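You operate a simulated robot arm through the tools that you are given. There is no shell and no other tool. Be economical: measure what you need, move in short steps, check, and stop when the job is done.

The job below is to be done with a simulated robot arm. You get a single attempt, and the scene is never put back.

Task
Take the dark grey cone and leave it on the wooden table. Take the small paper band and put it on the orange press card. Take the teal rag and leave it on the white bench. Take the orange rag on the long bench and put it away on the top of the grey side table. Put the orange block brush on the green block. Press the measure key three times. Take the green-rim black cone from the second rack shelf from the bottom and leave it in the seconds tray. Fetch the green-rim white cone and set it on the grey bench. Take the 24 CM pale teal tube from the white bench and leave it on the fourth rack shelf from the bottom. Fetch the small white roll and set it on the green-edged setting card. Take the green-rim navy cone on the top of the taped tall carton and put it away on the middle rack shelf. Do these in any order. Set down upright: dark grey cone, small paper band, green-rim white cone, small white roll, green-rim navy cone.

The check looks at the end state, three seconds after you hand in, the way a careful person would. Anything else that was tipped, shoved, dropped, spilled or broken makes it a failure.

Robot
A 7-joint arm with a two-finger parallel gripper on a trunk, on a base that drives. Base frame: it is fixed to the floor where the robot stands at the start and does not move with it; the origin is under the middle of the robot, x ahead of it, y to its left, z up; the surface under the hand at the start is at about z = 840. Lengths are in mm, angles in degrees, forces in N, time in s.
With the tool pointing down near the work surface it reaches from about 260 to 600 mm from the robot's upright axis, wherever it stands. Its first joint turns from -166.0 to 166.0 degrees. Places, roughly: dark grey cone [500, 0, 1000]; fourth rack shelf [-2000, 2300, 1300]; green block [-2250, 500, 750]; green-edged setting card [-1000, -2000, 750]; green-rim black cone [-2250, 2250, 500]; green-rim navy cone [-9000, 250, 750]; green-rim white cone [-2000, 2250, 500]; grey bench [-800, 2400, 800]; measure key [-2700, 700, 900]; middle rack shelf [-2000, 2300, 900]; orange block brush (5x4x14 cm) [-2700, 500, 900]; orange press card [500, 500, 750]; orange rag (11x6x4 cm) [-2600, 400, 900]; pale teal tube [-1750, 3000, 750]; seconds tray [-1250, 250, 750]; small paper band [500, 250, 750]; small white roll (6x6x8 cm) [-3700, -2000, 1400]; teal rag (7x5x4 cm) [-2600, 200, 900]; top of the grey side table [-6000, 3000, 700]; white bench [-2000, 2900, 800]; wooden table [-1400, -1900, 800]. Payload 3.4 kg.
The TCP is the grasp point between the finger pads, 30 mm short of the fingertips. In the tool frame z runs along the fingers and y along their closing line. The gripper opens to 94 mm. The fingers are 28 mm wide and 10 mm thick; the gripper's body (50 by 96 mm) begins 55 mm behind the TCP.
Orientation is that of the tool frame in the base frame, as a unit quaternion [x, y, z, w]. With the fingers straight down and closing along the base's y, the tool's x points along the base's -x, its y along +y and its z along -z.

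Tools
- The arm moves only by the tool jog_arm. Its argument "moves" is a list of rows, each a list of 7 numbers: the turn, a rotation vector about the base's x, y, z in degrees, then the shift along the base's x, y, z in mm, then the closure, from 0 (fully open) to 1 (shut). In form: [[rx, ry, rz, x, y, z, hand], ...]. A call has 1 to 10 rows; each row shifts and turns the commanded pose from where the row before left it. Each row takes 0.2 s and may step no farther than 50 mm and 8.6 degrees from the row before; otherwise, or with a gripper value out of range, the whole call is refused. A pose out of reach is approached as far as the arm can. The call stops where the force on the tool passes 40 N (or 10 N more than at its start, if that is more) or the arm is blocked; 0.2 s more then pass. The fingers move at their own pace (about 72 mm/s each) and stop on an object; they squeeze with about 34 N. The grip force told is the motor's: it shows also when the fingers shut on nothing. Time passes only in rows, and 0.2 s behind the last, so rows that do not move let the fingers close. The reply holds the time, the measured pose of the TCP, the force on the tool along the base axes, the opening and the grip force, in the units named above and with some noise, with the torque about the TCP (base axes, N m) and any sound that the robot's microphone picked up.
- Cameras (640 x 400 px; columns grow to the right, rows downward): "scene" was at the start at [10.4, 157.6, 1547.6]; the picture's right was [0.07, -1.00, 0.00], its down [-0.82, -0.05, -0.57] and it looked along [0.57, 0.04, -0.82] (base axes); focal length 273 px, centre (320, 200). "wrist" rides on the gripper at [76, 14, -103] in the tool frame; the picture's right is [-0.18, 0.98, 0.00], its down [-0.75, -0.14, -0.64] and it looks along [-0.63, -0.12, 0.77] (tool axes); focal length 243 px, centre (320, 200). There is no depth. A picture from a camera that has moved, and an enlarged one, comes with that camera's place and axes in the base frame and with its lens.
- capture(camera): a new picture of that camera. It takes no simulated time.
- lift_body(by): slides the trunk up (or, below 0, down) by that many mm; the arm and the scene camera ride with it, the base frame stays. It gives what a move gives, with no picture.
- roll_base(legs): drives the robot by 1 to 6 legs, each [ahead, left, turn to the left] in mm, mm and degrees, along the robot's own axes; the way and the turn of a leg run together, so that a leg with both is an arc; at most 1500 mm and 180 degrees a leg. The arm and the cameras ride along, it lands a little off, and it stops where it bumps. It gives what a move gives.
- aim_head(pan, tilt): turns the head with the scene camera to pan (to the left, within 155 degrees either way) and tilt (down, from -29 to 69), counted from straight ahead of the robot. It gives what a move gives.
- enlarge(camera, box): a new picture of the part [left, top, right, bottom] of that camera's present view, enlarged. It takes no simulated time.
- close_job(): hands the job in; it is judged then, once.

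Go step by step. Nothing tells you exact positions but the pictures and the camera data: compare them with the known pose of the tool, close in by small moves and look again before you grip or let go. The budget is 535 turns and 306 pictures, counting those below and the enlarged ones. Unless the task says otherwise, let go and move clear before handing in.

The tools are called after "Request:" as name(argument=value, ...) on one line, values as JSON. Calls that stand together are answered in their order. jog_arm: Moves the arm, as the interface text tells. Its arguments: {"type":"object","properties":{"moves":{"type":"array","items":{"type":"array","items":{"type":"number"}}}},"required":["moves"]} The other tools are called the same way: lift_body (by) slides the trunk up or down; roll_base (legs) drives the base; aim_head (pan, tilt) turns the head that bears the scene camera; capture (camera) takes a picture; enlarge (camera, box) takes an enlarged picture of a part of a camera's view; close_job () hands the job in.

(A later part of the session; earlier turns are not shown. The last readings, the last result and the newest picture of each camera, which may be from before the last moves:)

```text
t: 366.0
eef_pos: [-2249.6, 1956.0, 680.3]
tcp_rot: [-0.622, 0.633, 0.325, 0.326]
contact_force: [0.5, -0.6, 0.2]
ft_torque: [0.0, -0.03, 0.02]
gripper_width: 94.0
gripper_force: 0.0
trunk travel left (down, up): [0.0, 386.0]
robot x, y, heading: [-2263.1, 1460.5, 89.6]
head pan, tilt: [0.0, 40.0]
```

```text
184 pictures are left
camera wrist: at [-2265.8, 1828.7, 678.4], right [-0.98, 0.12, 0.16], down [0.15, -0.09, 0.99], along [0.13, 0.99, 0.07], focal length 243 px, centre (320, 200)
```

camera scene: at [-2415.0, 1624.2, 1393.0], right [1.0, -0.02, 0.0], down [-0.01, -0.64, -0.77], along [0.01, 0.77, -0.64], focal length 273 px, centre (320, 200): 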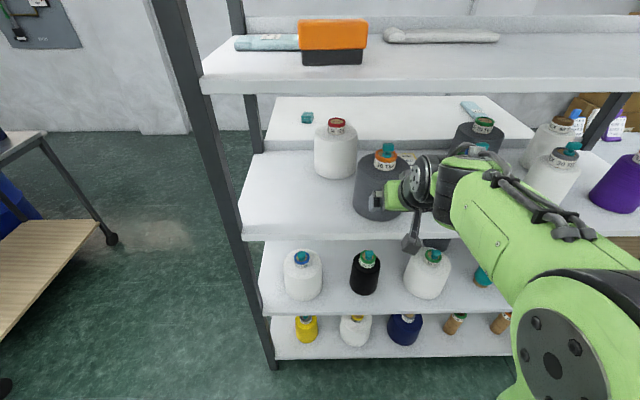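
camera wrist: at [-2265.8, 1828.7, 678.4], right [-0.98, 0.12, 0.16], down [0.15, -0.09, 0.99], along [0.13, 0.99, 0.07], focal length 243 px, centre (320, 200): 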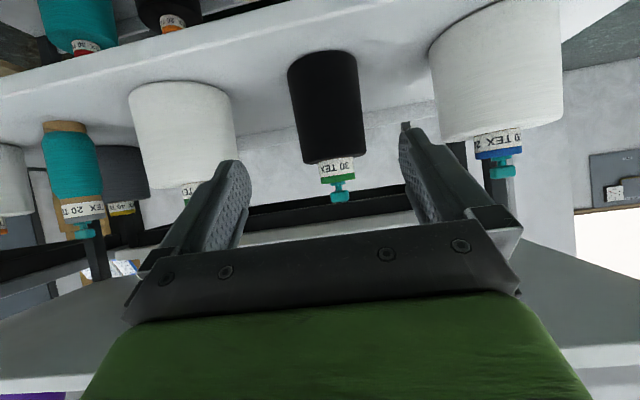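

Geometry resolved: black cone's neck centre at [-2250,2188], rim z≈668–684, shoulder ≈648. I'll roll 90 mm ahead, then advance slightly high with the fingers around the neck.

Request:
roll_base(legs=[[85, 0, 0]])

Request:
jog_arm(moves=[[0, 0, 0, 0, 20, 4, 0], [0, 0, 0, 0, 20, 3, 0], [0, 0, 0, 0, 20, 0, 0], [0, 0, 0, 0, 0, 0, 0]])

Request:
capture(camera="wrist")

```text
t: 367.1
eef_pos: [-2249.7, 2041.9, 680.6]
tcp_rot: [-0.622, 0.634, 0.324, 0.326]
contact_force: [0.7, 1.1, -0.9]
ft_torque: [0.0, -0.01, -0.01]
gripper_width: 93.9
gripper_force: 0.2
trunk travel left (down, up): [0.0, 386.0]
robot x, y, heading: [-2264.8, 1550.2, 89.9]
head pan, tilt: [0.0, 40.0]
```

```text
t: 368.1
eef_pos: [-2249.7, 2101.3, 688.6]
tcp_rot: [-0.622, 0.634, 0.324, 0.326]
contact_force: [-0.3, 0.0, 0.6]
ft_torque: [-0.06, -0.01, 0.0]
gripper_width: 93.8
gripper_force: 0.1
trunk travel left (down, up): [0.0, 386.0]
robot x, y, heading: [-2260.5, 1549.8, 89.8]
head pan, tilt: [0.0, 40.0]
```

```text
183 pictures are left
camera wrist: at [-2265.5, 1973.8, 686.5], right [-0.98, 0.12, 0.16], down [0.15, -0.09, 0.99], along [0.13, 0.99, 0.07], focal length 243 px, centre (320, 200)
```

wrist: 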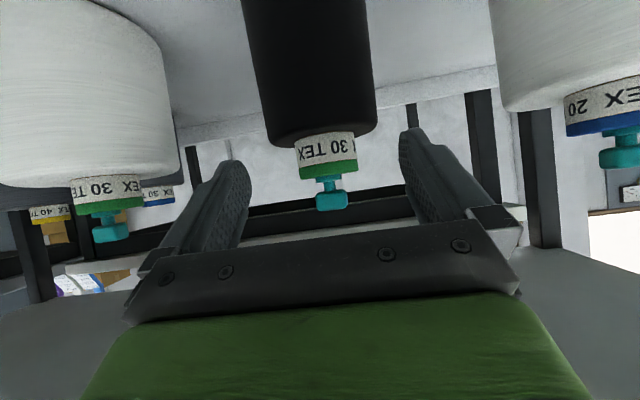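

Aligned. Advance the remaining ~76 mm, then lower 7 mm and close.

Request:
jog_arm(moves=[[0, 0, 0, 0, 25, 0, 0], [0, 0, 0, 0, 25, 0, 0], [0, 0, 0, 0, 20, 0, 0], [0, 0, 0, 0, 6, -3, 0], [0, 0, 0, 0, 0, -3, 0], [0, 0, 0, 0, 0, 0, 0]])

Request:
capture(camera="wrist")

```text
t: 369.5
eef_pos: [-2249.6, 2177.4, 681.9]
tcp_rot: [-0.623, 0.633, 0.325, 0.325]
contact_force: [0.4, -0.3, 0.8]
ft_torque: [-0.03, 0.0, -0.01]
gripper_width: 94.0
gripper_force: 0.0
trunk travel left (down, up): [0.0, 386.0]
robot x, y, heading: [-2259.4, 1552.3, 89.5]
head pan, tilt: [0.0, 40.0]
```

```text
182 pictures are left
camera wrist: at [-2265.7, 2050.2, 679.3], right [-0.98, 0.12, 0.16], down [0.15, -0.09, 0.98], along [0.13, 0.99, 0.07], focal length 243 px, centre (320, 200)
```

wrist: 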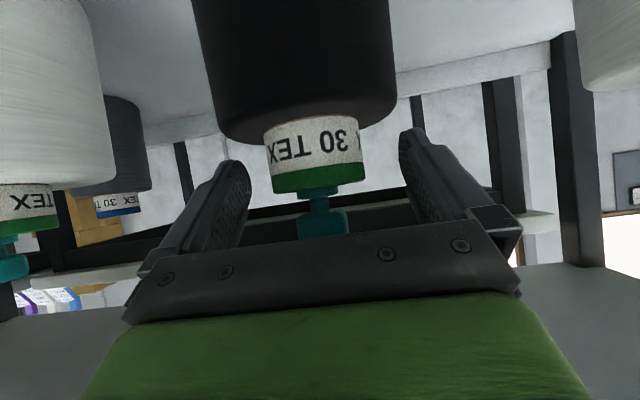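

Request:
jog_arm(moves=[[0, 0, 0, 0, 0, 0, 0.3], [0, 0, 0, 0, 0, 0, 0.6], [0, 0, 0, 0, 0, 0, 0.8], [0, 0, 0, 0, 0, 0, 0.8]])

Request:
capture(camera="wrist")

```text
t: 370.5
eef_pos: [-2249.1, 2176.6, 682.7]
tcp_rot: [-0.623, 0.633, 0.325, 0.326]
contact_force: [1.4, -0.9, -0.1]
ft_torque: [0.1, -0.15, -0.03]
gripper_width: 49.2
gripper_force: 33.4
trunk travel left (down, up): [0.0, 386.0]
robot x, y, heading: [-2263.7, 1549.7, 89.6]
head pan, tilt: [0.0, 40.0]
```

```text
181 pictures are left
camera wrist: at [-2265.2, 2050.1, 679.4], right [-0.98, 0.12, 0.16], down [0.14, -0.09, 0.99], along [0.13, 0.99, 0.07], focal length 243 px, centre (320, 200)
```

wrist: 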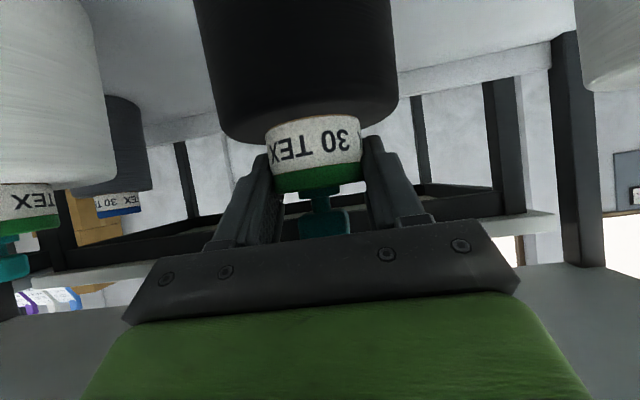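

Gripped (49 mm). Lift 25 mm and check it hangs straight.

Request:
jog_arm(moves=[[0, 0, 0, 0, 0, 8, 0.85], [0, 0, 0, 0, 0, 10, 0.85], [0, 0, 0, 0, 0, 10, 0.85], [0, 0, 0, 0, 0, 0, 0.85]])

Request:
capture(camera="wrist")

Request:
capture(camera="scene")

```text
t: 371.5
eef_pos: [-2250.7, 2175.4, 710.0]
tcp_rot: [-0.622, 0.634, 0.325, 0.326]
contact_force: [-0.2, -0.2, -2.7]
ft_torque: [-0.03, 0.01, -0.03]
gripper_width: 49.4
gripper_force: 33.5
trunk travel left (down, up): [0.0, 386.0]
robot x, y, heading: [-2261.4, 1549.1, 89.7]
head pan, tilt: [0.0, 40.0]
```

```text
180 pictures are left
camera wrist: at [-2266.0, 2048.9, 707.3], right [-0.98, 0.12, 0.16], down [0.15, -0.09, 0.99], along [0.13, 0.99, 0.07], focal length 243 px, centre (320, 200)
```

wrist: 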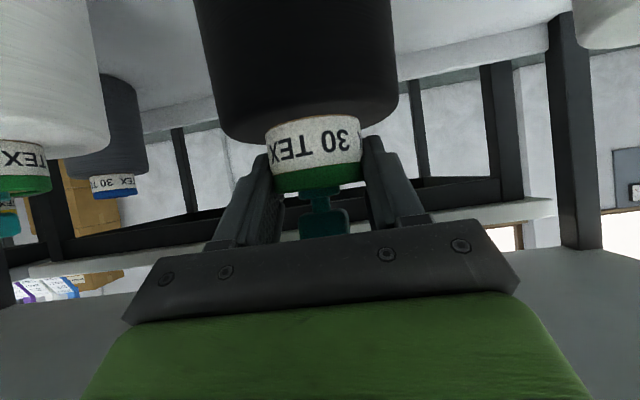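

```text
179 pictures are left
camera scene: at [-2416.0, 1576.9, 1344.4], right [1.0, -0.01, 0.0], down [0.0, -0.64, -0.77], along [0.0, 0.77, -0.64], focal length 273 px, centre (320, 200)
```

scene: 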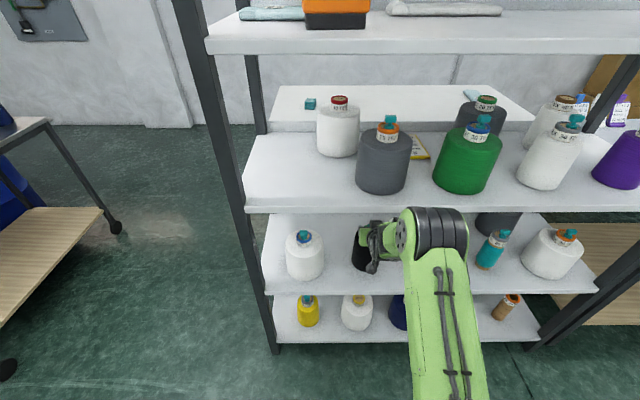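

Holding well. Back straight out, raise the trunk, and drive to the bench's east end for the seconds tray.

Request:
roll_base(legs=[[-330, 0, 0]])

Request:
lift_body(by=300)

Request:
roll_base(legs=[[0, -1000, 0], [0, -810, 0], [0, 0, 90]])

Request:
aim_head(pan=40, tilt=35)

Request:
capture(camera="scene")

```text
t: 373.7
eef_pos: [-2250.8, 1840.4, 710.0]
tcp_rot: [-0.621, 0.634, 0.324, 0.327]
contact_force: [-0.5, -0.8, -2.6]
ft_torque: [-0.03, -0.02, 0.02]
gripper_width: 49.2
gripper_force: 33.8
trunk travel left (down, up): [0.0, 386.0]
robot x, y, heading: [-2264.3, 1214.4, 89.6]
head pan, tilt: [0.0, 40.0]
```

```text
t: 376.7
eef_pos: [-2250.5, 1839.9, 1009.0]
tcp_rot: [-0.622, 0.634, 0.324, 0.326]
contact_force: [0.0, -0.6, -3.2]
ft_torque: [-0.01, 0.0, -0.01]
gripper_width: 49.3
gripper_force: 33.9
trunk travel left (down, up): [-300.0, 86.0]
robot x, y, heading: [-2263.4, 1217.2, 89.7]
head pan, tilt: [0.0, 40.0]
```

```text
t: 389.7
eef_pos: [-1069.3, 1193.8, 1008.6]
tcp_rot: [0.887, -0.009, -0.461, -0.002]
contact_force: [0.0, -0.6, -3.5]
ft_torque: [0.02, 0.0, 0.0]
gripper_width: 49.2
gripper_force: 33.8
trunk travel left (down, up): [-300.0, 86.0]
robot x, y, heading: [-442.1, 1180.7, 179.8]
head pan, tilt: [0.0, 40.0]
```

```text
t: 390.8
eef_pos: [-1069.5, 1194.9, 1009.0]
tcp_rot: [0.888, -0.009, -0.46, -0.002]
contact_force: [-0.5, 0.1, -3.4]
ft_torque: [-0.01, 0.0, 0.04]
gripper_width: 49.1
gripper_force: 34.1
trunk travel left (down, up): [-300.0, 86.0]
robot x, y, heading: [-443.3, 1181.0, 179.4]
head pan, tilt: [40.0, 35.0]
```

```text
178 pictures are left
camera scene: at [-455.5, 971.6, 1650.9], right [-0.63, 0.77, 0.0], down [0.44, 0.36, -0.82], along [-0.63, -0.52, -0.57], focal length 273 px, centre (320, 200)
```

scene: 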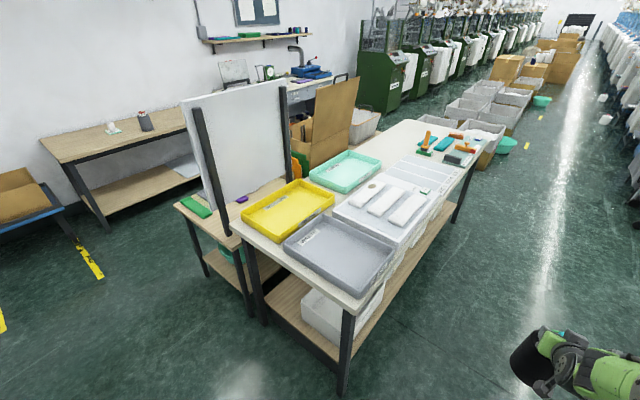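

The yellow tray spans about x -965…-1370, y 60…340. I'll raise the cone well clear, then slide left into line with the tray.

Request:
lift_body(by=85)

Request:
jog_arm(moves=[[0, 0, 0, 0, 0, 40, 0.85], [0, 0, 0, 0, 0, 30, 0.85]])

```text
t: 392.0
eef_pos: [-1069.5, 1194.1, 1094.2]
tcp_rot: [0.888, -0.01, -0.461, -0.002]
contact_force: [0.4, -0.7, -3.4]
ft_torque: [-0.01, 0.0, -0.03]
gripper_width: 48.9
gripper_force: 34.0
trunk travel left (down, up): [-385.0, 1.0]
robot x, y, heading: [-443.5, 1179.7, 179.5]
head pan, tilt: [40.0, 35.0]
```

```text
t: 392.6
eef_pos: [-1070.6, 1195.3, 1164.0]
tcp_rot: [0.888, -0.009, -0.459, -0.002]
contact_force: [-0.3, 0.6, -2.6]
ft_torque: [0.0, -0.01, -0.02]
gripper_width: 48.9
gripper_force: 33.9
trunk travel left (down, up): [-385.0, 1.0]
robot x, y, heading: [-437.9, 1175.9, 179.6]
head pan, tilt: [40.0, 35.0]
```

Request:
roll_base(legs=[[0, 990, 0.4]])

Request:
aim_head(pan=0, tilt=45)

Request:
capture(camera="scene")

Request:
capture(camera="wrist")

```text
t: 397.8
eef_pos: [-1075.9, 177.6, 1165.0]
tcp_rot: [0.888, -0.006, -0.46, -0.001]
contact_force: [0.6, -0.3, -2.9]
ft_torque: [0.03, -0.03, -0.04]
gripper_width: 49.2
gripper_force: 34.0
trunk travel left (down, up): [-385.0, 1.0]
robot x, y, heading: [-452.2, 166.4, 179.9]
head pan, tilt: [40.0, 35.0]
```

```text
t: 398.9
eef_pos: [-1076.0, 178.3, 1163.8]
tcp_rot: [0.888, -0.006, -0.46, 0.0]
contact_force: [-0.4, -0.9, -3.1]
ft_torque: [0.01, -0.01, 0.01]
gripper_width: 49.2
gripper_force: 34.1
trunk travel left (down, up): [-385.0, 1.0]
robot x, y, heading: [-448.0, 167.5, 180.0]
head pan, tilt: [0.0, 45.0]
```

```text
177 pictures are left
camera scene: at [-472.5, 17.0, 1721.1], right [0.0, 1.0, 0.0], down [0.71, 0.0, -0.71], along [-0.71, 0.0, -0.71], focal length 273 px, centre (320, 200)
```

scene: 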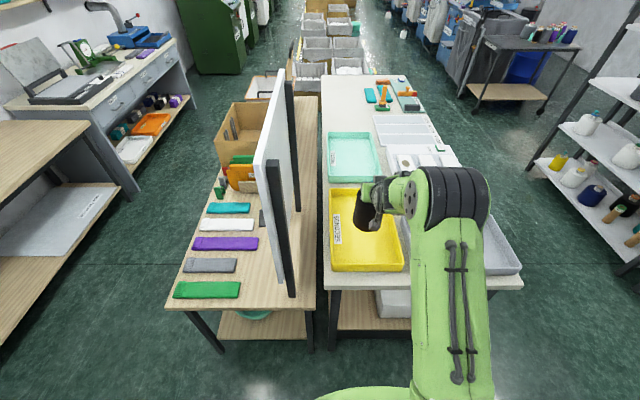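

```text
176 pictures are left
camera wrist: at [-948.2, 163.4, 1161.1], right [-0.12, -0.98, 0.16], down [0.09, 0.15, 0.99], along [-0.99, 0.13, 0.07], focal length 243 px, centre (320, 200)
```

wrist: 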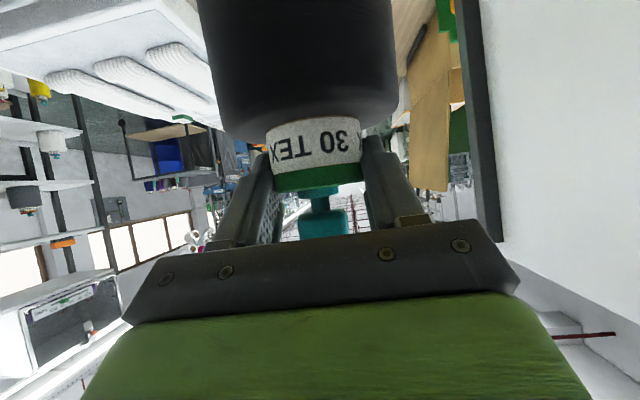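

I'm lined up over the yellow SECONDS tray. A bit further in, then lower.

Request:
roll_base(legs=[[70, 0, 0]])

Request:
jog_arm(moves=[[0, 0, 0, 0, 0, -45, 0.85], [0, 0, 0, 0, 0, -45, 0.85], [0, 0, 0, 0, 0, -35, 0.85], [0, 0, 0, 0, 0, 0, 0.85]])

Request:
enlarge(camera="scene", box=[300, 160, 460, 320])

```text
t: 399.9
eef_pos: [-1147.6, 178.2, 1162.4]
tcp_rot: [0.888, -0.006, -0.459, 0.0]
contact_force: [0.4, 0.9, -3.8]
ft_torque: [0.04, 0.0, -0.01]
gripper_width: 49.1
gripper_force: 33.7
trunk travel left (down, up): [-385.0, 1.0]
robot x, y, heading: [-515.6, 165.1, 179.9]
head pan, tilt: [0.0, 45.0]
```

```text
t: 400.9
eef_pos: [-1145.6, 178.3, 1037.1]
tcp_rot: [0.888, -0.005, -0.46, 0.0]
contact_force: [0.6, 0.0, -2.5]
ft_torque: [0.0, 0.0, -0.01]
gripper_width: 48.9
gripper_force: 34.0
trunk travel left (down, up): [-385.0, 1.0]
robot x, y, heading: [-522.4, 164.7, 179.9]
head pan, tilt: [0.0, 45.0]
```

```text
2.50 times, centred on (380, 240) of scene
camera zoom: at [-542.7, 17.2, 1721.1], right [0.0, 1.0, 0.0], down [0.71, 0.0, -0.71], along [-0.71, 0.0, -0.71], focal length 682 px, centre (170, 100)
```

zoom: 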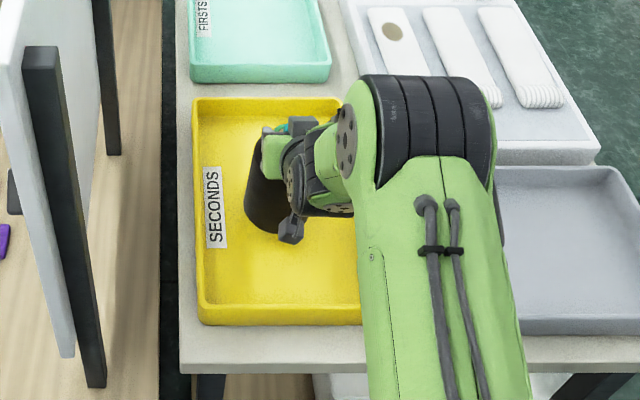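

Request:
jog_arm(moves=[[0, 0, 0, 0, 0, -10, 0.85], [0, 0, 0, 0, 0, -8, 0.85], [0, 0, 0, 0, 0, -4, 0.85], [0, 0, 0, 0, 0, -4, 0.85], [0, 0, 0, 0, 0, -3, 0.85], [0, 0, 0, 0, 0, 0, 0.85]])

```text
t: 402.3
eef_pos: [-1147.3, 178.4, 1010.3]
tcp_rot: [0.888, -0.006, -0.46, 0.0]
contact_force: [0.3, -0.1, -3.2]
ft_torque: [0.03, -0.03, -0.06]
gripper_width: 48.9
gripper_force: 34.0
trunk travel left (down, up): [-385.0, 1.0]
robot x, y, heading: [-519.1, 167.4, 179.9]
head pan, tilt: [0.0, 45.0]
```

Request:
jog_arm(moves=[[0, 0, 0, 0, 0, -3, 0.85], [0, 0, 0, 0, 0, -3, 0.85], [0, 0, 0, 0, 0, -3, 0.85], [0, 0, 0, 0, 0, 0, 0.85]])

```text
t: 403.3
eef_pos: [-1147.0, 178.2, 1008.1]
tcp_rot: [0.884, -0.005, -0.467, 0.0]
contact_force: [0.9, -5.1, 34.0]
ft_torque: [0.26, 0.3, -0.23]
gripper_width: 49.0
gripper_force: 33.5
trunk travel left (down, up): [-385.0, 1.0]
robot x, y, heading: [-519.9, 167.2, 180.0]
head pan, tilt: [0.0, 45.0]
```

Contact. Ease up, open, withdraw along the tool axis.

Request:
jog_arm(moves=[[0, 0, 0, 0, 0, 6, 0.85], [0, 0, 0, 0, 0, 0, 0.5], [0, 0, 0, 0, 0, 0, 0.2], [0, 0, 0, 0, 0, 0, 0], [0, 0, 0, 0, 0, 0, 0], [0, 0, 0, 20, 0, 10, 0], [0, 0, 0, 30, 0, 15, 0], [0, 0, 0, 35, 0, 30, 0], [0, 0, 0, 20, 0, 45, 0]])

Request:
capture(camera="scene")

```text
t: 405.3
eef_pos: [-1040.3, 180.5, 1104.8]
tcp_rot: [0.888, -0.006, -0.46, 0.0]
contact_force: [0.5, -1.1, 0.2]
ft_torque: [0.0, 0.03, 0.0]
gripper_width: 94.1
gripper_force: 0.1
trunk travel left (down, up): [-385.0, 1.0]
robot x, y, heading: [-517.3, 171.1, 179.9]
head pan, tilt: [0.0, 45.0]
```

```text
174 pictures are left
camera scene: at [-540.3, 17.1, 1721.1], right [0.0, 1.0, 0.0], down [0.71, 0.0, -0.71], along [-0.71, 0.0, -0.71], focal length 273 px, centre (320, 200)
```

scene: 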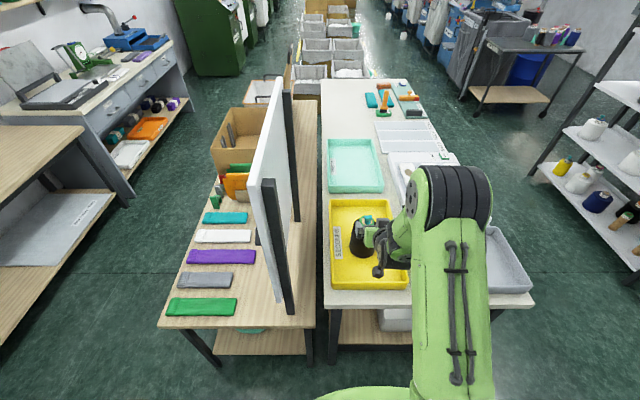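

The black cone stands in the SECONDS tray. Now back to the rack for the green-rim white cone (≈[-2029,2188]).

Request:
roll_base(legs=[[0, -1030, 0], [0, 0, -90], [0, 1000, 0], [0, 525, 0]])

Request:
lift_body(by=-385)

Request:
capture(camera="wrist")

Request:
aim_head(pan=0, tilt=35)

Request:
capture(camera="scene")

```text
t: 421.8
eef_pos: [-2024.0, 1712.5, 1103.4]
tcp_rot: [-0.626, 0.629, 0.327, 0.324]
contact_force: [-0.8, 0.6, 0.7]
ft_torque: [0.02, -0.03, -0.01]
gripper_width: 93.9
gripper_force: 0.1
trunk travel left (down, up): [-385.0, 1.0]
robot x, y, heading: [-2033.5, 1188.1, 90.4]
head pan, tilt: [0.0, 45.0]
```

```text
t: 425.6
eef_pos: [-2024.2, 1712.5, 722.1]
tcp_rot: [-0.626, 0.63, 0.326, 0.324]
contact_force: [-0.1, -0.3, 0.7]
ft_torque: [-0.04, 0.02, -0.01]
gripper_width: 93.9
gripper_force: 0.1
trunk travel left (down, up): [0.0, 386.0]
robot x, y, heading: [-2033.9, 1187.3, 90.1]
head pan, tilt: [0.0, 45.0]
```

```text
173 pictures are left
camera wrist: at [-2038.5, 1584.3, 717.8], right [-0.98, 0.11, 0.16], down [0.15, -0.09, 0.99], along [0.12, 0.99, 0.07], focal length 243 px, centre (320, 200)
```

wrist: 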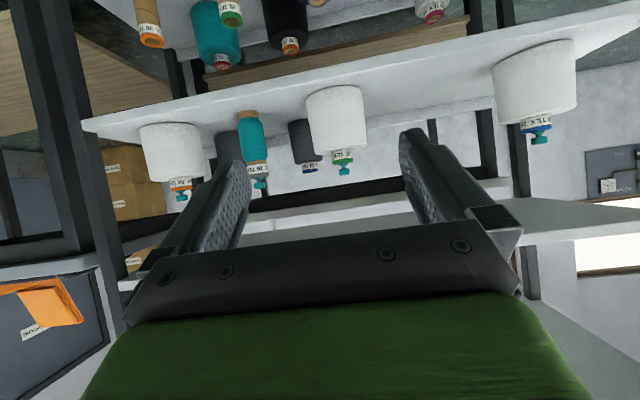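

```text
t: 426.3
eef_pos: [-2024.2, 1711.6, 719.4]
tcp_rot: [-0.625, 0.63, 0.327, 0.325]
contact_force: [-0.5, 0.0, -0.4]
ft_torque: [-0.02, 0.0, 0.02]
gripper_width: 94.0
gripper_force: 0.1
trunk travel left (down, up): [0.0, 386.0]
robot x, y, heading: [-2034.2, 1189.6, 90.5]
head pan, tilt: [0.0, 35.0]
```

```text
172 pictures are left
camera scene: at [-2186.9, 1217.7, 1351.9], right [1.0, 0.0, 0.0], down [0.0, -0.57, -0.82], along [0.0, 0.82, -0.57], focal length 273 px, centre (320, 200)
```

scene: 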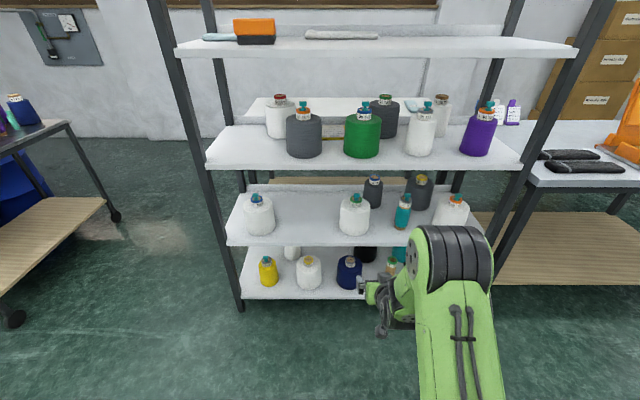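

Request:
roll_base(legs=[[300, 8, -0.4]])

Request:
jog_arm(moves=[[0, 0, 0, 0, 0, -15, 0], [0, 0, 0, 0, 0, -15, 0], [0, 0, 0, 0, 0, 0, 0]])

Request:
capture(camera="wrist")

```text
t: 428.3
eef_pos: [-2027.3, 2010.0, 719.7]
tcp_rot: [-0.624, 0.632, 0.325, 0.325]
contact_force: [-0.2, 0.3, -0.1]
ft_torque: [-0.03, 0.01, -0.01]
gripper_width: 94.0
gripper_force: 0.0
trunk travel left (down, up): [0.0, 386.0]
robot x, y, heading: [-2041.4, 1485.8, 89.7]
head pan, tilt: [0.0, 35.0]
```

```text
t: 429.1
eef_pos: [-2027.8, 2009.0, 690.0]
tcp_rot: [-0.623, 0.633, 0.324, 0.326]
contact_force: [0.1, 0.3, -0.6]
ft_torque: [0.0, -0.02, 0.01]
gripper_width: 94.0
gripper_force: 0.0
trunk travel left (down, up): [0.0, 386.0]
robot x, y, heading: [-2042.1, 1491.2, 89.9]
head pan, tilt: [0.0, 35.0]
```

```text
171 pictures are left
camera wrist: at [-2043.7, 1882.1, 687.9], right [-0.98, 0.12, 0.16], down [0.15, -0.09, 0.99], along [0.13, 0.99, 0.07], focal length 243 px, centre (320, 200)
```

wrist: 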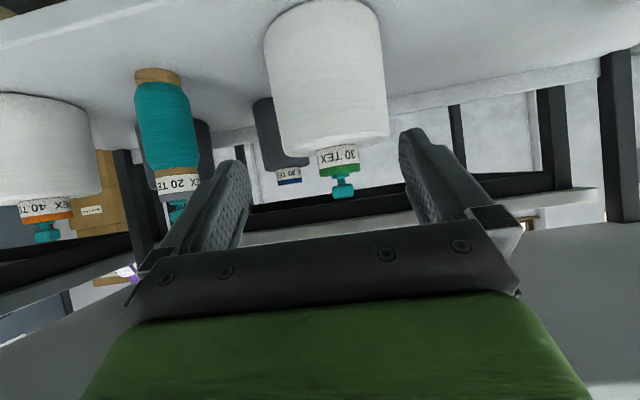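

The white cone's neck is at [-2033,2188], same heights as the black one. Roll 60 mm in, then advance.

Request:
roll_base(legs=[[60, 0, 0]])

Request:
jog_arm(moves=[[0, 0, 0, -3, 20, 0, 0], [0, 0, 0, -2, 20, 0, 0], [0, 0, 0, 0, 0, 0, 0]])

Request:
capture(camera="wrist")

```text
t: 430.1
eef_pos: [-2027.7, 2068.9, 690.0]
tcp_rot: [-0.624, 0.632, 0.325, 0.325]
contact_force: [-0.6, 0.0, -0.4]
ft_torque: [0.0, 0.0, 0.0]
gripper_width: 93.9
gripper_force: 0.0
trunk travel left (down, up): [0.0, 386.0]
robot x, y, heading: [-2044.3, 1547.4, 89.8]
head pan, tilt: [0.0, 35.0]
```

```text
t: 430.9
eef_pos: [-2030.0, 2108.9, 690.2]
tcp_rot: [-0.624, 0.632, 0.325, 0.325]
contact_force: [-0.5, 0.9, 0.1]
ft_torque: [-0.02, 0.02, -0.02]
gripper_width: 94.0
gripper_force: 0.0
trunk travel left (down, up): [0.0, 386.0]
robot x, y, heading: [-2040.8, 1551.1, 90.0]
head pan, tilt: [0.0, 35.0]
```

```text
170 pictures are left
camera wrist: at [-2047.0, 1982.3, 687.7], right [-0.98, 0.12, 0.16], down [0.14, -0.09, 0.99], along [0.13, 0.99, 0.07], focal length 243 px, centre (320, 200)
```

wrist: 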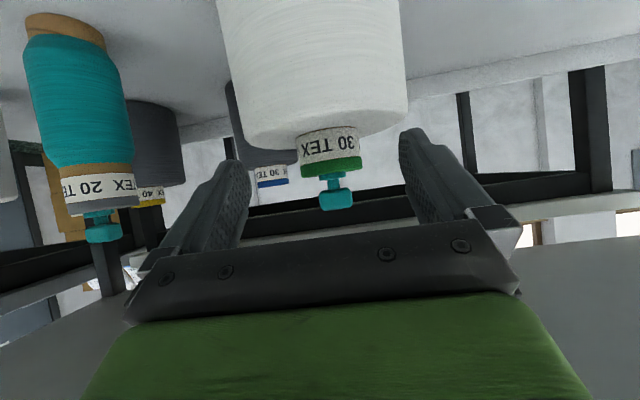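

Request:
jog_arm(moves=[[0, 0, 0, -2, 25, 0, 0], [0, 0, 0, -1, 25, 0, 0], [0, 0, 0, 0, 13, -1, 0], [0, 0, 0, 0, 5, -4, 0], [0, 0, 0, 0, 0, -3, 0], [0, 0, 0, 0, 0, 0, 0]])

Request:
capture(camera="wrist")

```text
t: 432.3
eef_pos: [-2035.6, 2177.0, 680.8]
tcp_rot: [-0.623, 0.632, 0.325, 0.326]
contact_force: [-0.4, -0.1, -0.2]
ft_torque: [-0.01, 0.01, 0.01]
gripper_width: 93.9
gripper_force: 0.0
trunk travel left (down, up): [0.0, 386.0]
robot x, y, heading: [-2044.2, 1546.9, 89.6]
head pan, tilt: [0.0, 35.0]
```

```text
169 pictures are left
camera wrist: at [-2050.9, 2050.2, 679.4], right [-0.98, 0.12, 0.16], down [0.15, -0.09, 0.99], along [0.13, 0.99, 0.07], focal length 243 px, centre (320, 200)
```

wrist: 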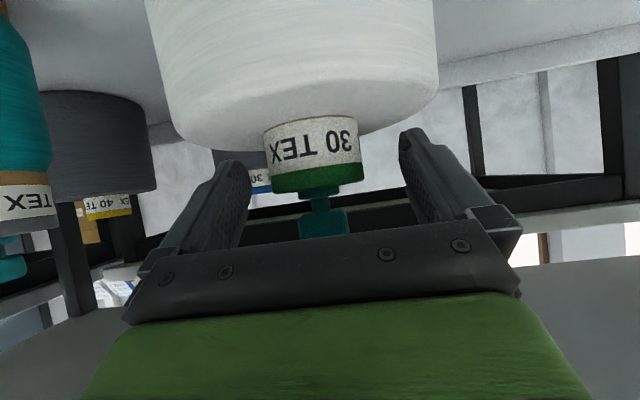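

Just like the black one. Close and lift.

Request:
jog_arm(moves=[[0, 0, 0, 0, 0, 0, 0.3], [0, 0, 0, 0, 0, 0, 0.6], [0, 0, 0, 0, 0, 0, 0.85], [0, 0, 0, 0, 0, 0, 0.85], [0, 0, 0, 0, 0, 8, 0.85], [0, 0, 0, 0, 0, 10, 0.85], [0, 0, 0, 0, 0, 10, 0.85], [0, 0, 0, 0, 0, 0, 0.85]])

Request:
capture(camera="wrist")

```text
t: 434.1
eef_pos: [-2035.2, 2178.0, 708.7]
tcp_rot: [-0.623, 0.633, 0.325, 0.325]
contact_force: [0.2, -0.2, -6.6]
ft_torque: [-0.06, 0.0, -0.01]
gripper_width: 50.0
gripper_force: 34.1
trunk travel left (down, up): [0.0, 386.0]
robot x, y, heading: [-2042.2, 1550.7, 89.7]
head pan, tilt: [0.0, 35.0]
```

```text
168 pictures are left
camera wrist: at [-2051.3, 2050.7, 706.7], right [-0.98, 0.12, 0.16], down [0.15, -0.09, 0.99], along [0.13, 0.99, 0.07], focal length 243 px, centre (320, 200)
```

wrist: 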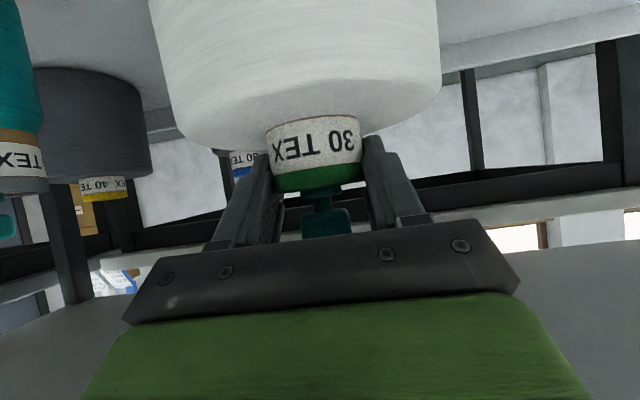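

Held firmly. Back out, raise the trunk, and head to the grey bench.

Request:
roll_base(legs=[[-330, 0, 0]])

Request:
lift_body(by=380)

Request:
roll_base(legs=[[0, -1200, 0]])

Request:
capture(camera="scene")

```text
t: 436.3
eef_pos: [-2037.0, 1848.2, 709.8]
tcp_rot: [-0.623, 0.633, 0.324, 0.326]
contact_force: [-0.6, -0.1, -5.7]
ft_torque: [-0.04, 0.01, 0.0]
gripper_width: 49.5
gripper_force: 33.9
trunk travel left (down, up): [0.0, 386.0]
robot x, y, heading: [-2041.3, 1215.1, 89.7]
head pan, tilt: [0.0, 35.0]
```

```text
t: 439.9
eef_pos: [-2036.8, 1846.4, 1089.4]
tcp_rot: [-0.623, 0.633, 0.324, 0.326]
contact_force: [0.4, 0.0, -6.1]
ft_torque: [-0.03, -0.01, -0.01]
gripper_width: 49.3
gripper_force: 34.0
trunk travel left (down, up): [-380.0, 6.0]
robot x, y, heading: [-2042.2, 1217.4, 89.5]
head pan, tilt: [0.0, 35.0]
```

```text
t: 446.0
eef_pos: [-833.4, 1834.8, 1088.3]
tcp_rot: [-0.619, 0.637, 0.322, 0.328]
contact_force: [0.3, 0.1, -6.4]
ft_torque: [-0.03, -0.04, 0.01]
gripper_width: 49.5
gripper_force: 33.8
trunk travel left (down, up): [-380.0, 6.0]
robot x, y, heading: [-845.5, 1202.9, 88.8]
head pan, tilt: [0.0, 35.0]
```

```text
167 pictures are left
camera scene: at [-1000.7, 1238.2, 1731.2], right [1.0, -0.02, 0.0], down [-0.01, -0.57, -0.82], along [0.01, 0.82, -0.57], focal length 273 px, centre (320, 200)
```

scene: 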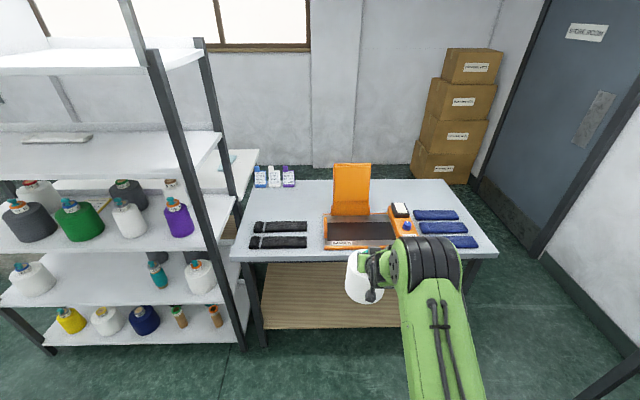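

The grey bench has free room at about [-1110,2440] between the black pads and the orange press. I'll line up at x≈-1120 and drive in with the cone held high.

Request:
roll_base(legs=[[0, 270, 1.0], [420, 0, 0]])

Request:
aim_head(pan=0, tilt=45)

Request:
capture(camera="scene")

```text
t: 450.1
eef_pos: [-1116.8, 2257.6, 1087.7]
tcp_rot: [-0.625, 0.632, 0.325, 0.324]
contact_force: [0.4, 0.4, -5.9]
ft_torque: [0.01, -0.01, 0.0]
gripper_width: 49.4
gripper_force: 33.5
trunk travel left (down, up): [-380.0, 6.0]
robot x, y, heading: [-1123.3, 1627.0, 90.0]
head pan, tilt: [0.0, 35.0]
```

```text
t: 450.8
eef_pos: [-1116.4, 2257.7, 1088.2]
tcp_rot: [-0.625, 0.632, 0.324, 0.324]
contact_force: [0.2, -0.1, -6.4]
ft_torque: [-0.06, 0.03, -0.02]
gripper_width: 49.2
gripper_force: 34.1
trunk travel left (down, up): [-380.0, 6.0]
robot x, y, heading: [-1119.9, 1626.8, 89.9]
head pan, tilt: [0.0, 45.0]
```

```text
166 pictures are left
camera scene: at [-1273.0, 1651.8, 1716.4], right [1.0, 0.0, 0.0], down [0.0, -0.71, -0.71], along [0.0, 0.71, -0.71], focal length 273 px, centre (320, 200)
```

scene: 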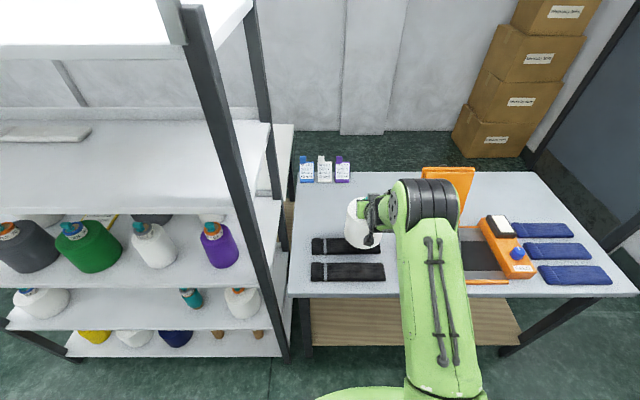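

Request:
roll_base(legs=[[175, 0, 0]])

Request:
jog_arm(moves=[[0, 0, 0, 0, 0, -35, 0.85], [0, 0, 0, 0, 0, -20, 0.85], [0, 0, 0, 0, 0, -10, 0.85], [0, 0, 0, 0, 0, 0, 0.85]])

Request:
capture(camera="scene")

Request:
capture(camera="wrist")

```text
t: 452.3
eef_pos: [-1115.8, 2434.6, 1087.5]
tcp_rot: [-0.624, 0.632, 0.325, 0.324]
contact_force: [-0.1, 0.1, -5.7]
ft_torque: [-0.03, 0.03, 0.01]
gripper_width: 49.5
gripper_force: 34.1
trunk travel left (down, up): [-380.0, 6.0]
robot x, y, heading: [-1119.9, 1803.0, 90.1]
head pan, tilt: [0.0, 45.0]
```

```text
t: 453.3
eef_pos: [-1115.8, 2434.0, 1022.7]
tcp_rot: [-0.624, 0.633, 0.324, 0.324]
contact_force: [-0.8, -0.3, -6.0]
ft_torque: [-0.05, 0.01, -0.02]
gripper_width: 49.5
gripper_force: 34.1
trunk travel left (down, up): [-380.0, 6.0]
robot x, y, heading: [-1119.0, 1802.2, 89.9]
head pan, tilt: [0.0, 45.0]
```

```text
165 pictures are left
camera scene: at [-1273.0, 1828.4, 1716.3], right [1.0, 0.0, 0.0], down [0.0, -0.71, -0.71], along [0.0, 0.71, -0.71], focal length 273 px, centre (320, 200)
```

scene: 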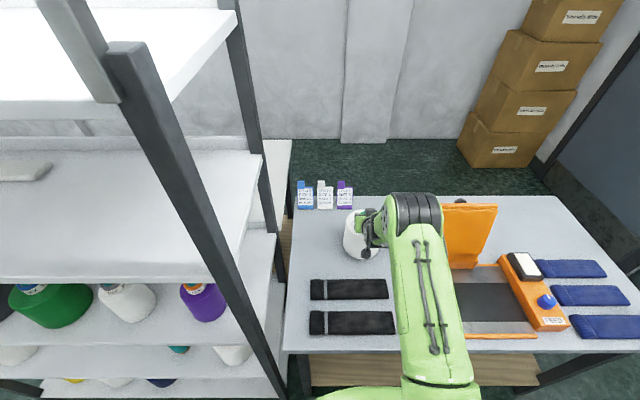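

```text
164 pictures are left
camera wrist: at [-1131.2, 2306.9, 1020.3], right [-0.98, 0.12, 0.16], down [0.15, -0.09, 0.99], along [0.13, 0.99, 0.07], focal length 243 px, centre (320, 200)
```

wrist: 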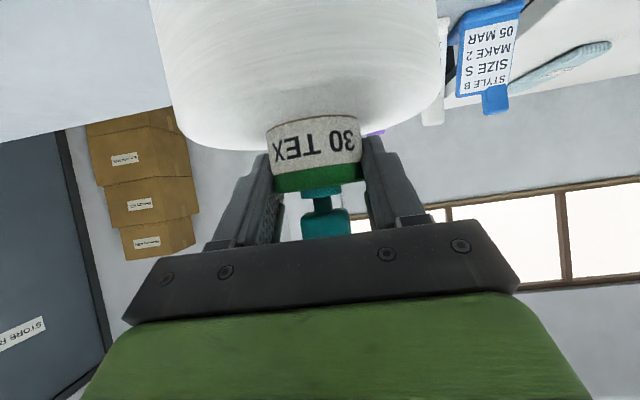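

Clear all round. Lower to contact.

Request:
jog_arm(moves=[[0, 0, 0, 0, 0, -10, 0.85], [0, 0, 0, 0, 0, -5, 0.85], [0, 0, 0, 0, 0, -3, 0.85], [0, 0, 0, 0, 0, -3, 0.85], [0, 0, 0, 0, 0, 0, 0.85]])

```text
t: 454.5
eef_pos: [-1116.7, 2434.5, 1002.8]
tcp_rot: [-0.624, 0.632, 0.325, 0.325]
contact_force: [-0.8, 1.1, -2.0]
ft_torque: [0.15, -0.16, 0.05]
gripper_width: 49.5
gripper_force: 34.1
trunk travel left (down, up): [-380.0, 6.0]
robot x, y, heading: [-1116.6, 1804.0, 89.9]
head pan, tilt: [0.0, 45.0]
```

Starting to touch; 3 mm more, then release.

Request:
jog_arm(moves=[[0, 0, 0, 0, 0, -2, 0.85], [0, 0, 0, 0, 0, 0, 0.85]])

```text
t: 455.1
eef_pos: [-1115.8, 2433.5, 1002.7]
tcp_rot: [-0.624, 0.631, 0.326, 0.326]
contact_force: [-1.3, 0.8, 8.5]
ft_torque: [-0.22, -0.66, 0.0]
gripper_width: 49.3
gripper_force: 34.2
trunk travel left (down, up): [-380.0, 6.0]
robot x, y, heading: [-1121.8, 1804.5, 89.7]
head pan, tilt: [0.0, 45.0]
```

Request:
jog_arm(moves=[[0, 0, 0, 0, 0, 0, 0.5], [0, 0, 0, 0, 0, 0, 0.2], [0, 0, 0, 0, 0, 0, 0], [0, 0, 0, 0, 0, 0, 0], [0, 0, 0, 0, -20, 10, 0], [0, 0, 0, 0, -30, 15, 0], [0, 0, 0, 0, -35, 30, 0], [0, 0, 0, 0, -20, 45, 0]])

Request:
capture(camera="scene")

Request:
capture(camera="wrist")

```text
t: 456.9
eef_pos: [-1116.1, 2325.9, 1101.9]
tcp_rot: [-0.624, 0.632, 0.325, 0.324]
contact_force: [0.5, -0.2, 0.3]
ft_torque: [-0.02, -0.01, 0.0]
gripper_width: 93.8
gripper_force: 0.1
trunk travel left (down, up): [-380.0, 6.0]
robot x, y, heading: [-1117.0, 1803.5, 90.3]
head pan, tilt: [0.0, 45.0]
```

```text
163 pictures are left
camera scene: at [-1273.0, 1825.0, 1716.4], right [1.0, 0.0, 0.0], down [0.0, -0.71, -0.71], along [0.0, 0.71, -0.71], focal length 273 px, centre (320, 200)
```

scene: 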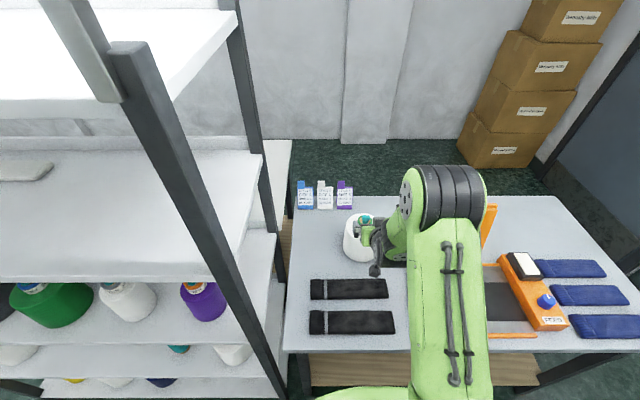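

```text
162 pictures are left
camera wrist: at [-1131.4, 2199.6, 1099.9], right [-0.98, 0.12, 0.16], down [0.15, -0.09, 0.99], along [0.13, 0.99, 0.07], focal length 243 px, centre (320, 200)
```

wrist: 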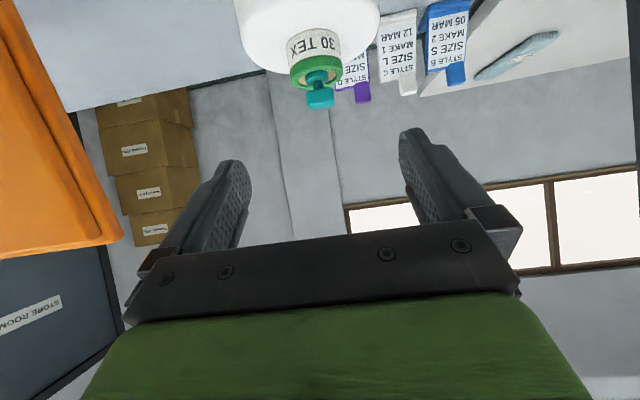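

The white cone stands on the grey bench. Now back off, restore the hand to vertical, and return for the orange rag (≈[-2660,515]) from the bench's north side.

Request:
roll_base(legs=[[-460, 0, 0]])

Request:
jog_arm(moves=[[-7.9, 0, 0, 0, -10, 0, 0], [-7.9, 0, 0, 0, -10, 0, 0], [-7.9, 0, 0, 0, -10, 0, 0], [-7.9, 0, 0, 0, -10, 0, 0], [-7.9, 0, 0, 0, 0, 0, 0], [-7.9, 0, 0, 0, 0, 0, 0], [-7.3, 0, 0, 0, 0, 0, 0]])

Request:
roll_base(legs=[[0, 0, -180], [0, -1000, 0], [0, -540, 0]])

Request:
lift_body(by=-240)

Request:
capture(camera="scene")

```text
t: 459.7
eef_pos: [-1117.5, 1870.9, 1102.0]
tcp_rot: [-0.626, 0.63, 0.326, 0.324]
contact_force: [-0.6, -0.3, 0.4]
ft_torque: [-0.03, 0.0, -0.01]
gripper_width: 93.6
gripper_force: 0.0
trunk travel left (down, up): [-380.0, 6.0]
robot x, y, heading: [-1120.1, 1346.6, 90.4]
head pan, tilt: [0.0, 45.0]
```

```text
t: 461.3
eef_pos: [-1118.5, 1831.5, 1101.1]
tcp_rot: [-0.705, 0.709, 0.0, -0.001]
contact_force: [-0.5, 0.3, -1.2]
ft_torque: [-0.04, 0.01, 0.03]
gripper_width: 93.9
gripper_force: 0.2
trunk travel left (down, up): [-380.0, 6.0]
robot x, y, heading: [-1118.6, 1344.5, 90.4]
head pan, tilt: [0.0, 45.0]
```

```text
t: 476.6
eef_pos: [-2665.1, 911.1, 1101.1]
tcp_rot: [0.72, 0.694, 0.0, 0.0]
contact_force: [0.0, 0.8, -0.1]
ft_torque: [0.01, 0.01, 0.02]
gripper_width: 94.2
gripper_force: 0.0
trunk travel left (down, up): [-380.0, 6.0]
robot x, y, heading: [-2650.8, 1396.6, -91.1]
head pan, tilt: [0.0, 45.0]
```

```text
t: 479.1
eef_pos: [-2664.7, 910.5, 861.9]
tcp_rot: [0.72, 0.694, 0.001, 0.001]
contact_force: [-0.1, -0.6, 0.5]
ft_torque: [0.01, -0.06, -0.01]
gripper_width: 94.0
gripper_force: 0.1
trunk travel left (down, up): [-140.0, 246.0]
robot x, y, heading: [-2652.7, 1392.4, -91.2]
head pan, tilt: [0.0, 45.0]
```

```text
161 pictures are left
camera scene: at [-2501.4, 1369.7, 1476.8], right [-1.0, 0.02, 0.0], down [0.02, 0.71, -0.71], along [-0.02, -0.71, -0.71], focal length 273 px, centre (320, 200)
```

scene: 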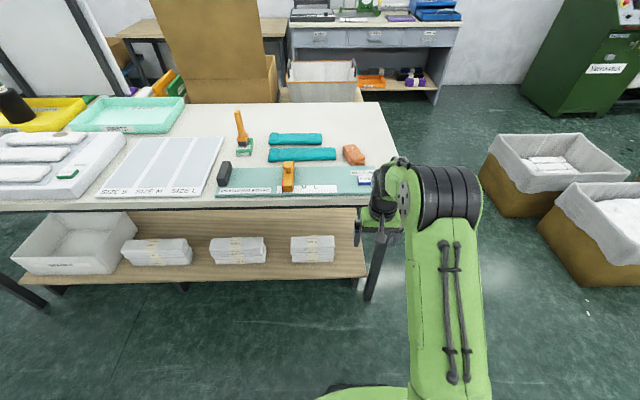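

Request:
jog_arm(moves=[[0, 0, 1.1, 0, 0, 45, 0], [0, 0, 0, 0, 0, 45, 0], [0, 0, 0, 0, 0, 45, 0], [0, 0, 0, 0, 0, 45, 0]])

Request:
enlarge(camera="scene", box=[200, 100, 400, 210])

```text
t: 480.1
eef_pos: [-2664.1, 908.9, 1043.3]
tcp_rot: [0.713, 0.701, 0.001, 0.001]
contact_force: [0.9, -0.2, 0.7]
ft_torque: [0.01, -0.01, -0.01]
gripper_width: 94.1
gripper_force: 0.0
trunk travel left (down, up): [-140.0, 246.0]
robot x, y, heading: [-2650.6, 1393.1, -91.3]
head pan, tilt: [0.0, 45.0]
```

```text
3.20 times, centred on (300, 155) of scene
camera zoom: at [-2501.4, 1370.0, 1476.9], right [-1.0, 0.02, 0.0], down [0.02, 0.71, -0.71], along [-0.02, -0.71, -0.71], focal length 873 px, centre (384, 344)
```

zoom: 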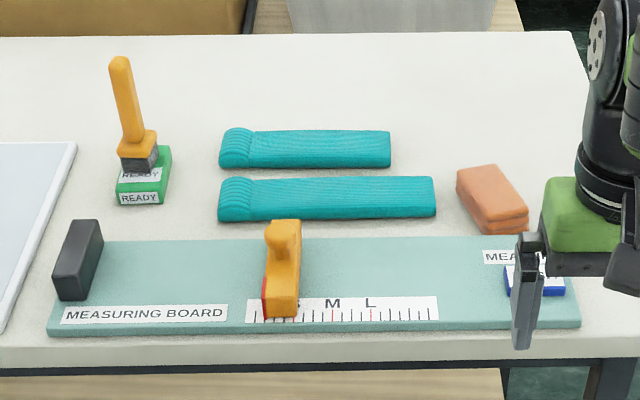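

The measuring board, strips and brush are all where they were. The orange rag is at about [-2653,519], long axis ~11° off y. I'll drive in and align above it.

Request:
roll_base(legs=[[390, 0, 1.2]])

Request:
capture(camera="wrist")

```text
t: 482.5
eef_pos: [-2655.8, 513.9, 1041.8]
tcp_rot: [0.704, 0.71, 0.001, 0.0]
contact_force: [-0.6, 0.1, -0.4]
ft_torque: [0.01, 0.01, -0.01]
gripper_width: 94.1
gripper_force: 0.0
trunk travel left (down, up): [-140.0, 246.0]
robot x, y, heading: [-2655.7, 998.8, -89.5]
head pan, tilt: [0.0, 45.0]
```

```text
159 pictures are left
camera wrist: at [-2642.8, 590.8, 1145.0], right [0.98, -0.17, 0.0], down [-0.13, -0.76, 0.64], along [-0.11, -0.63, -0.77], focal length 243 px, centre (320, 200)
```

wrist: 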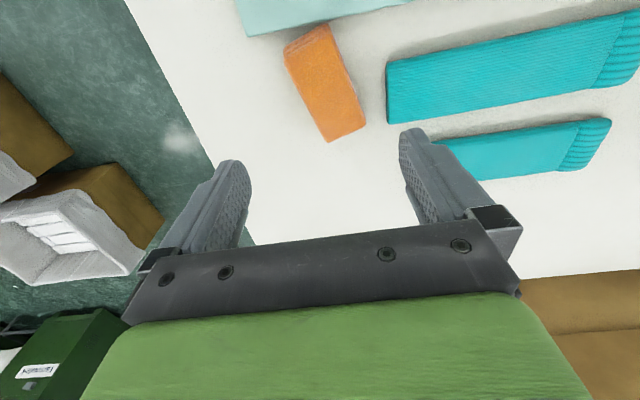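

Request:
jog_arm(moves=[[0, 0, 8, 4, 2, -40, 0.15], [0, 0, 7, 3, 2, -40, 0.15], [0, 0, 0, 0, 0, -20, 0.15], [0, 0, 0, 0, 0, 0, 0.15]])

Request:
capture(camera="wrist")

```text
t: 483.5
eef_pos: [-2649.7, 519.5, 942.3]
tcp_rot: [0.606, 0.796, 0.0, 0.001]
contact_force: [-0.5, -0.5, -0.8]
ft_torque: [0.02, -0.05, -0.02]
gripper_width: 79.8
gripper_force: 0.1
trunk travel left (down, up): [-140.0, 246.0]
robot x, y, heading: [-2656.2, 1001.0, -89.7]
head pan, tilt: [0.0, 45.0]
```

```text
158 pictures are left
camera wrist: at [-2657.0, 597.6, 1045.2], right [1.0, 0.09, 0.0], down [0.07, -0.76, 0.64], along [0.06, -0.64, -0.77], focal length 243 px, centre (320, 200)
```

wrist: 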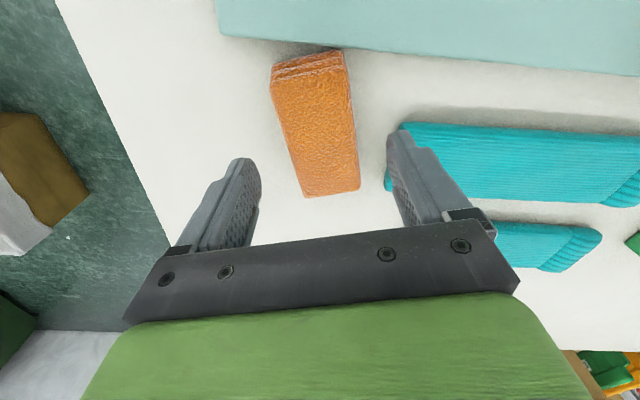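

Request:
jog_arm(moves=[[0, 0, 0, -3, 2, -36, 0.15], [0, 0, 0, 0, 0, -25, 0.15], [0, 0, 0, 0, 0, -5, 0.15], [0, 0, 0, 0, 0, 0, 0.5], [0, 0, 0, 0, 0, 0, 0.85], [0, 0, 0, 0, 0, 0, 0.85]])

Request:
capture(camera="wrist")

```text
t: 484.9
eef_pos: [-2654.4, 521.7, 877.1]
tcp_rot: [0.605, 0.796, 0.001, 0.001]
contact_force: [-0.3, 0.3, 0.5]
ft_torque: [-0.06, -0.01, -0.06]
gripper_width: 57.8
gripper_force: 33.6
trunk travel left (down, up): [-140.0, 246.0]
robot x, y, heading: [-2653.2, 997.1, -89.8]
head pan, tilt: [0.0, 45.0]
```

```text
157 pictures are left
camera wrist: at [-2659.9, 599.2, 979.9], right [1.0, 0.09, 0.0], down [0.07, -0.76, 0.64], along [0.06, -0.64, -0.77], focal length 243 px, centre (320, 200)
```

wrist: 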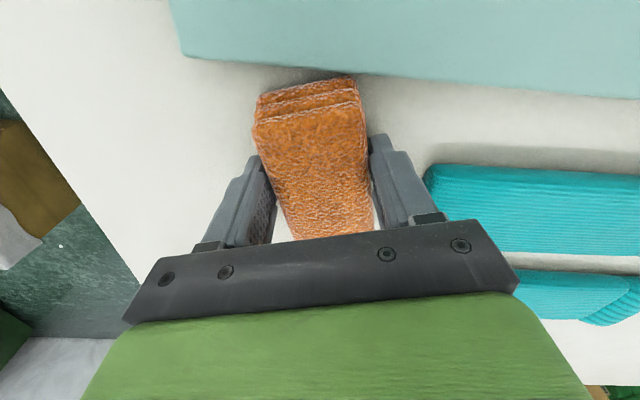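

Gripped (58 mm). Lift straight up in its own call and verify before driving.

Request:
jog_arm(moves=[[0, 0, 0, 0, 0, 40, 0.85], [0, 0, 0, 0, 0, 45, 0.85], [0, 0, 0, 0, 0, 45, 0.85], [0, 0, 0, 0, 0, 40, 0.85]])

```text
t: 485.9
eef_pos: [-2652.1, 521.1, 1047.1]
tcp_rot: [0.605, 0.796, 0.001, 0.0]
contact_force: [-1.1, 0.0, -0.9]
ft_torque: [-0.01, -0.01, 0.02]
gripper_width: 57.9
gripper_force: 34.1
trunk travel left (down, up): [-140.0, 246.0]
robot x, y, heading: [-2657.5, 999.7, -90.0]
head pan, tilt: [0.0, 45.0]
```

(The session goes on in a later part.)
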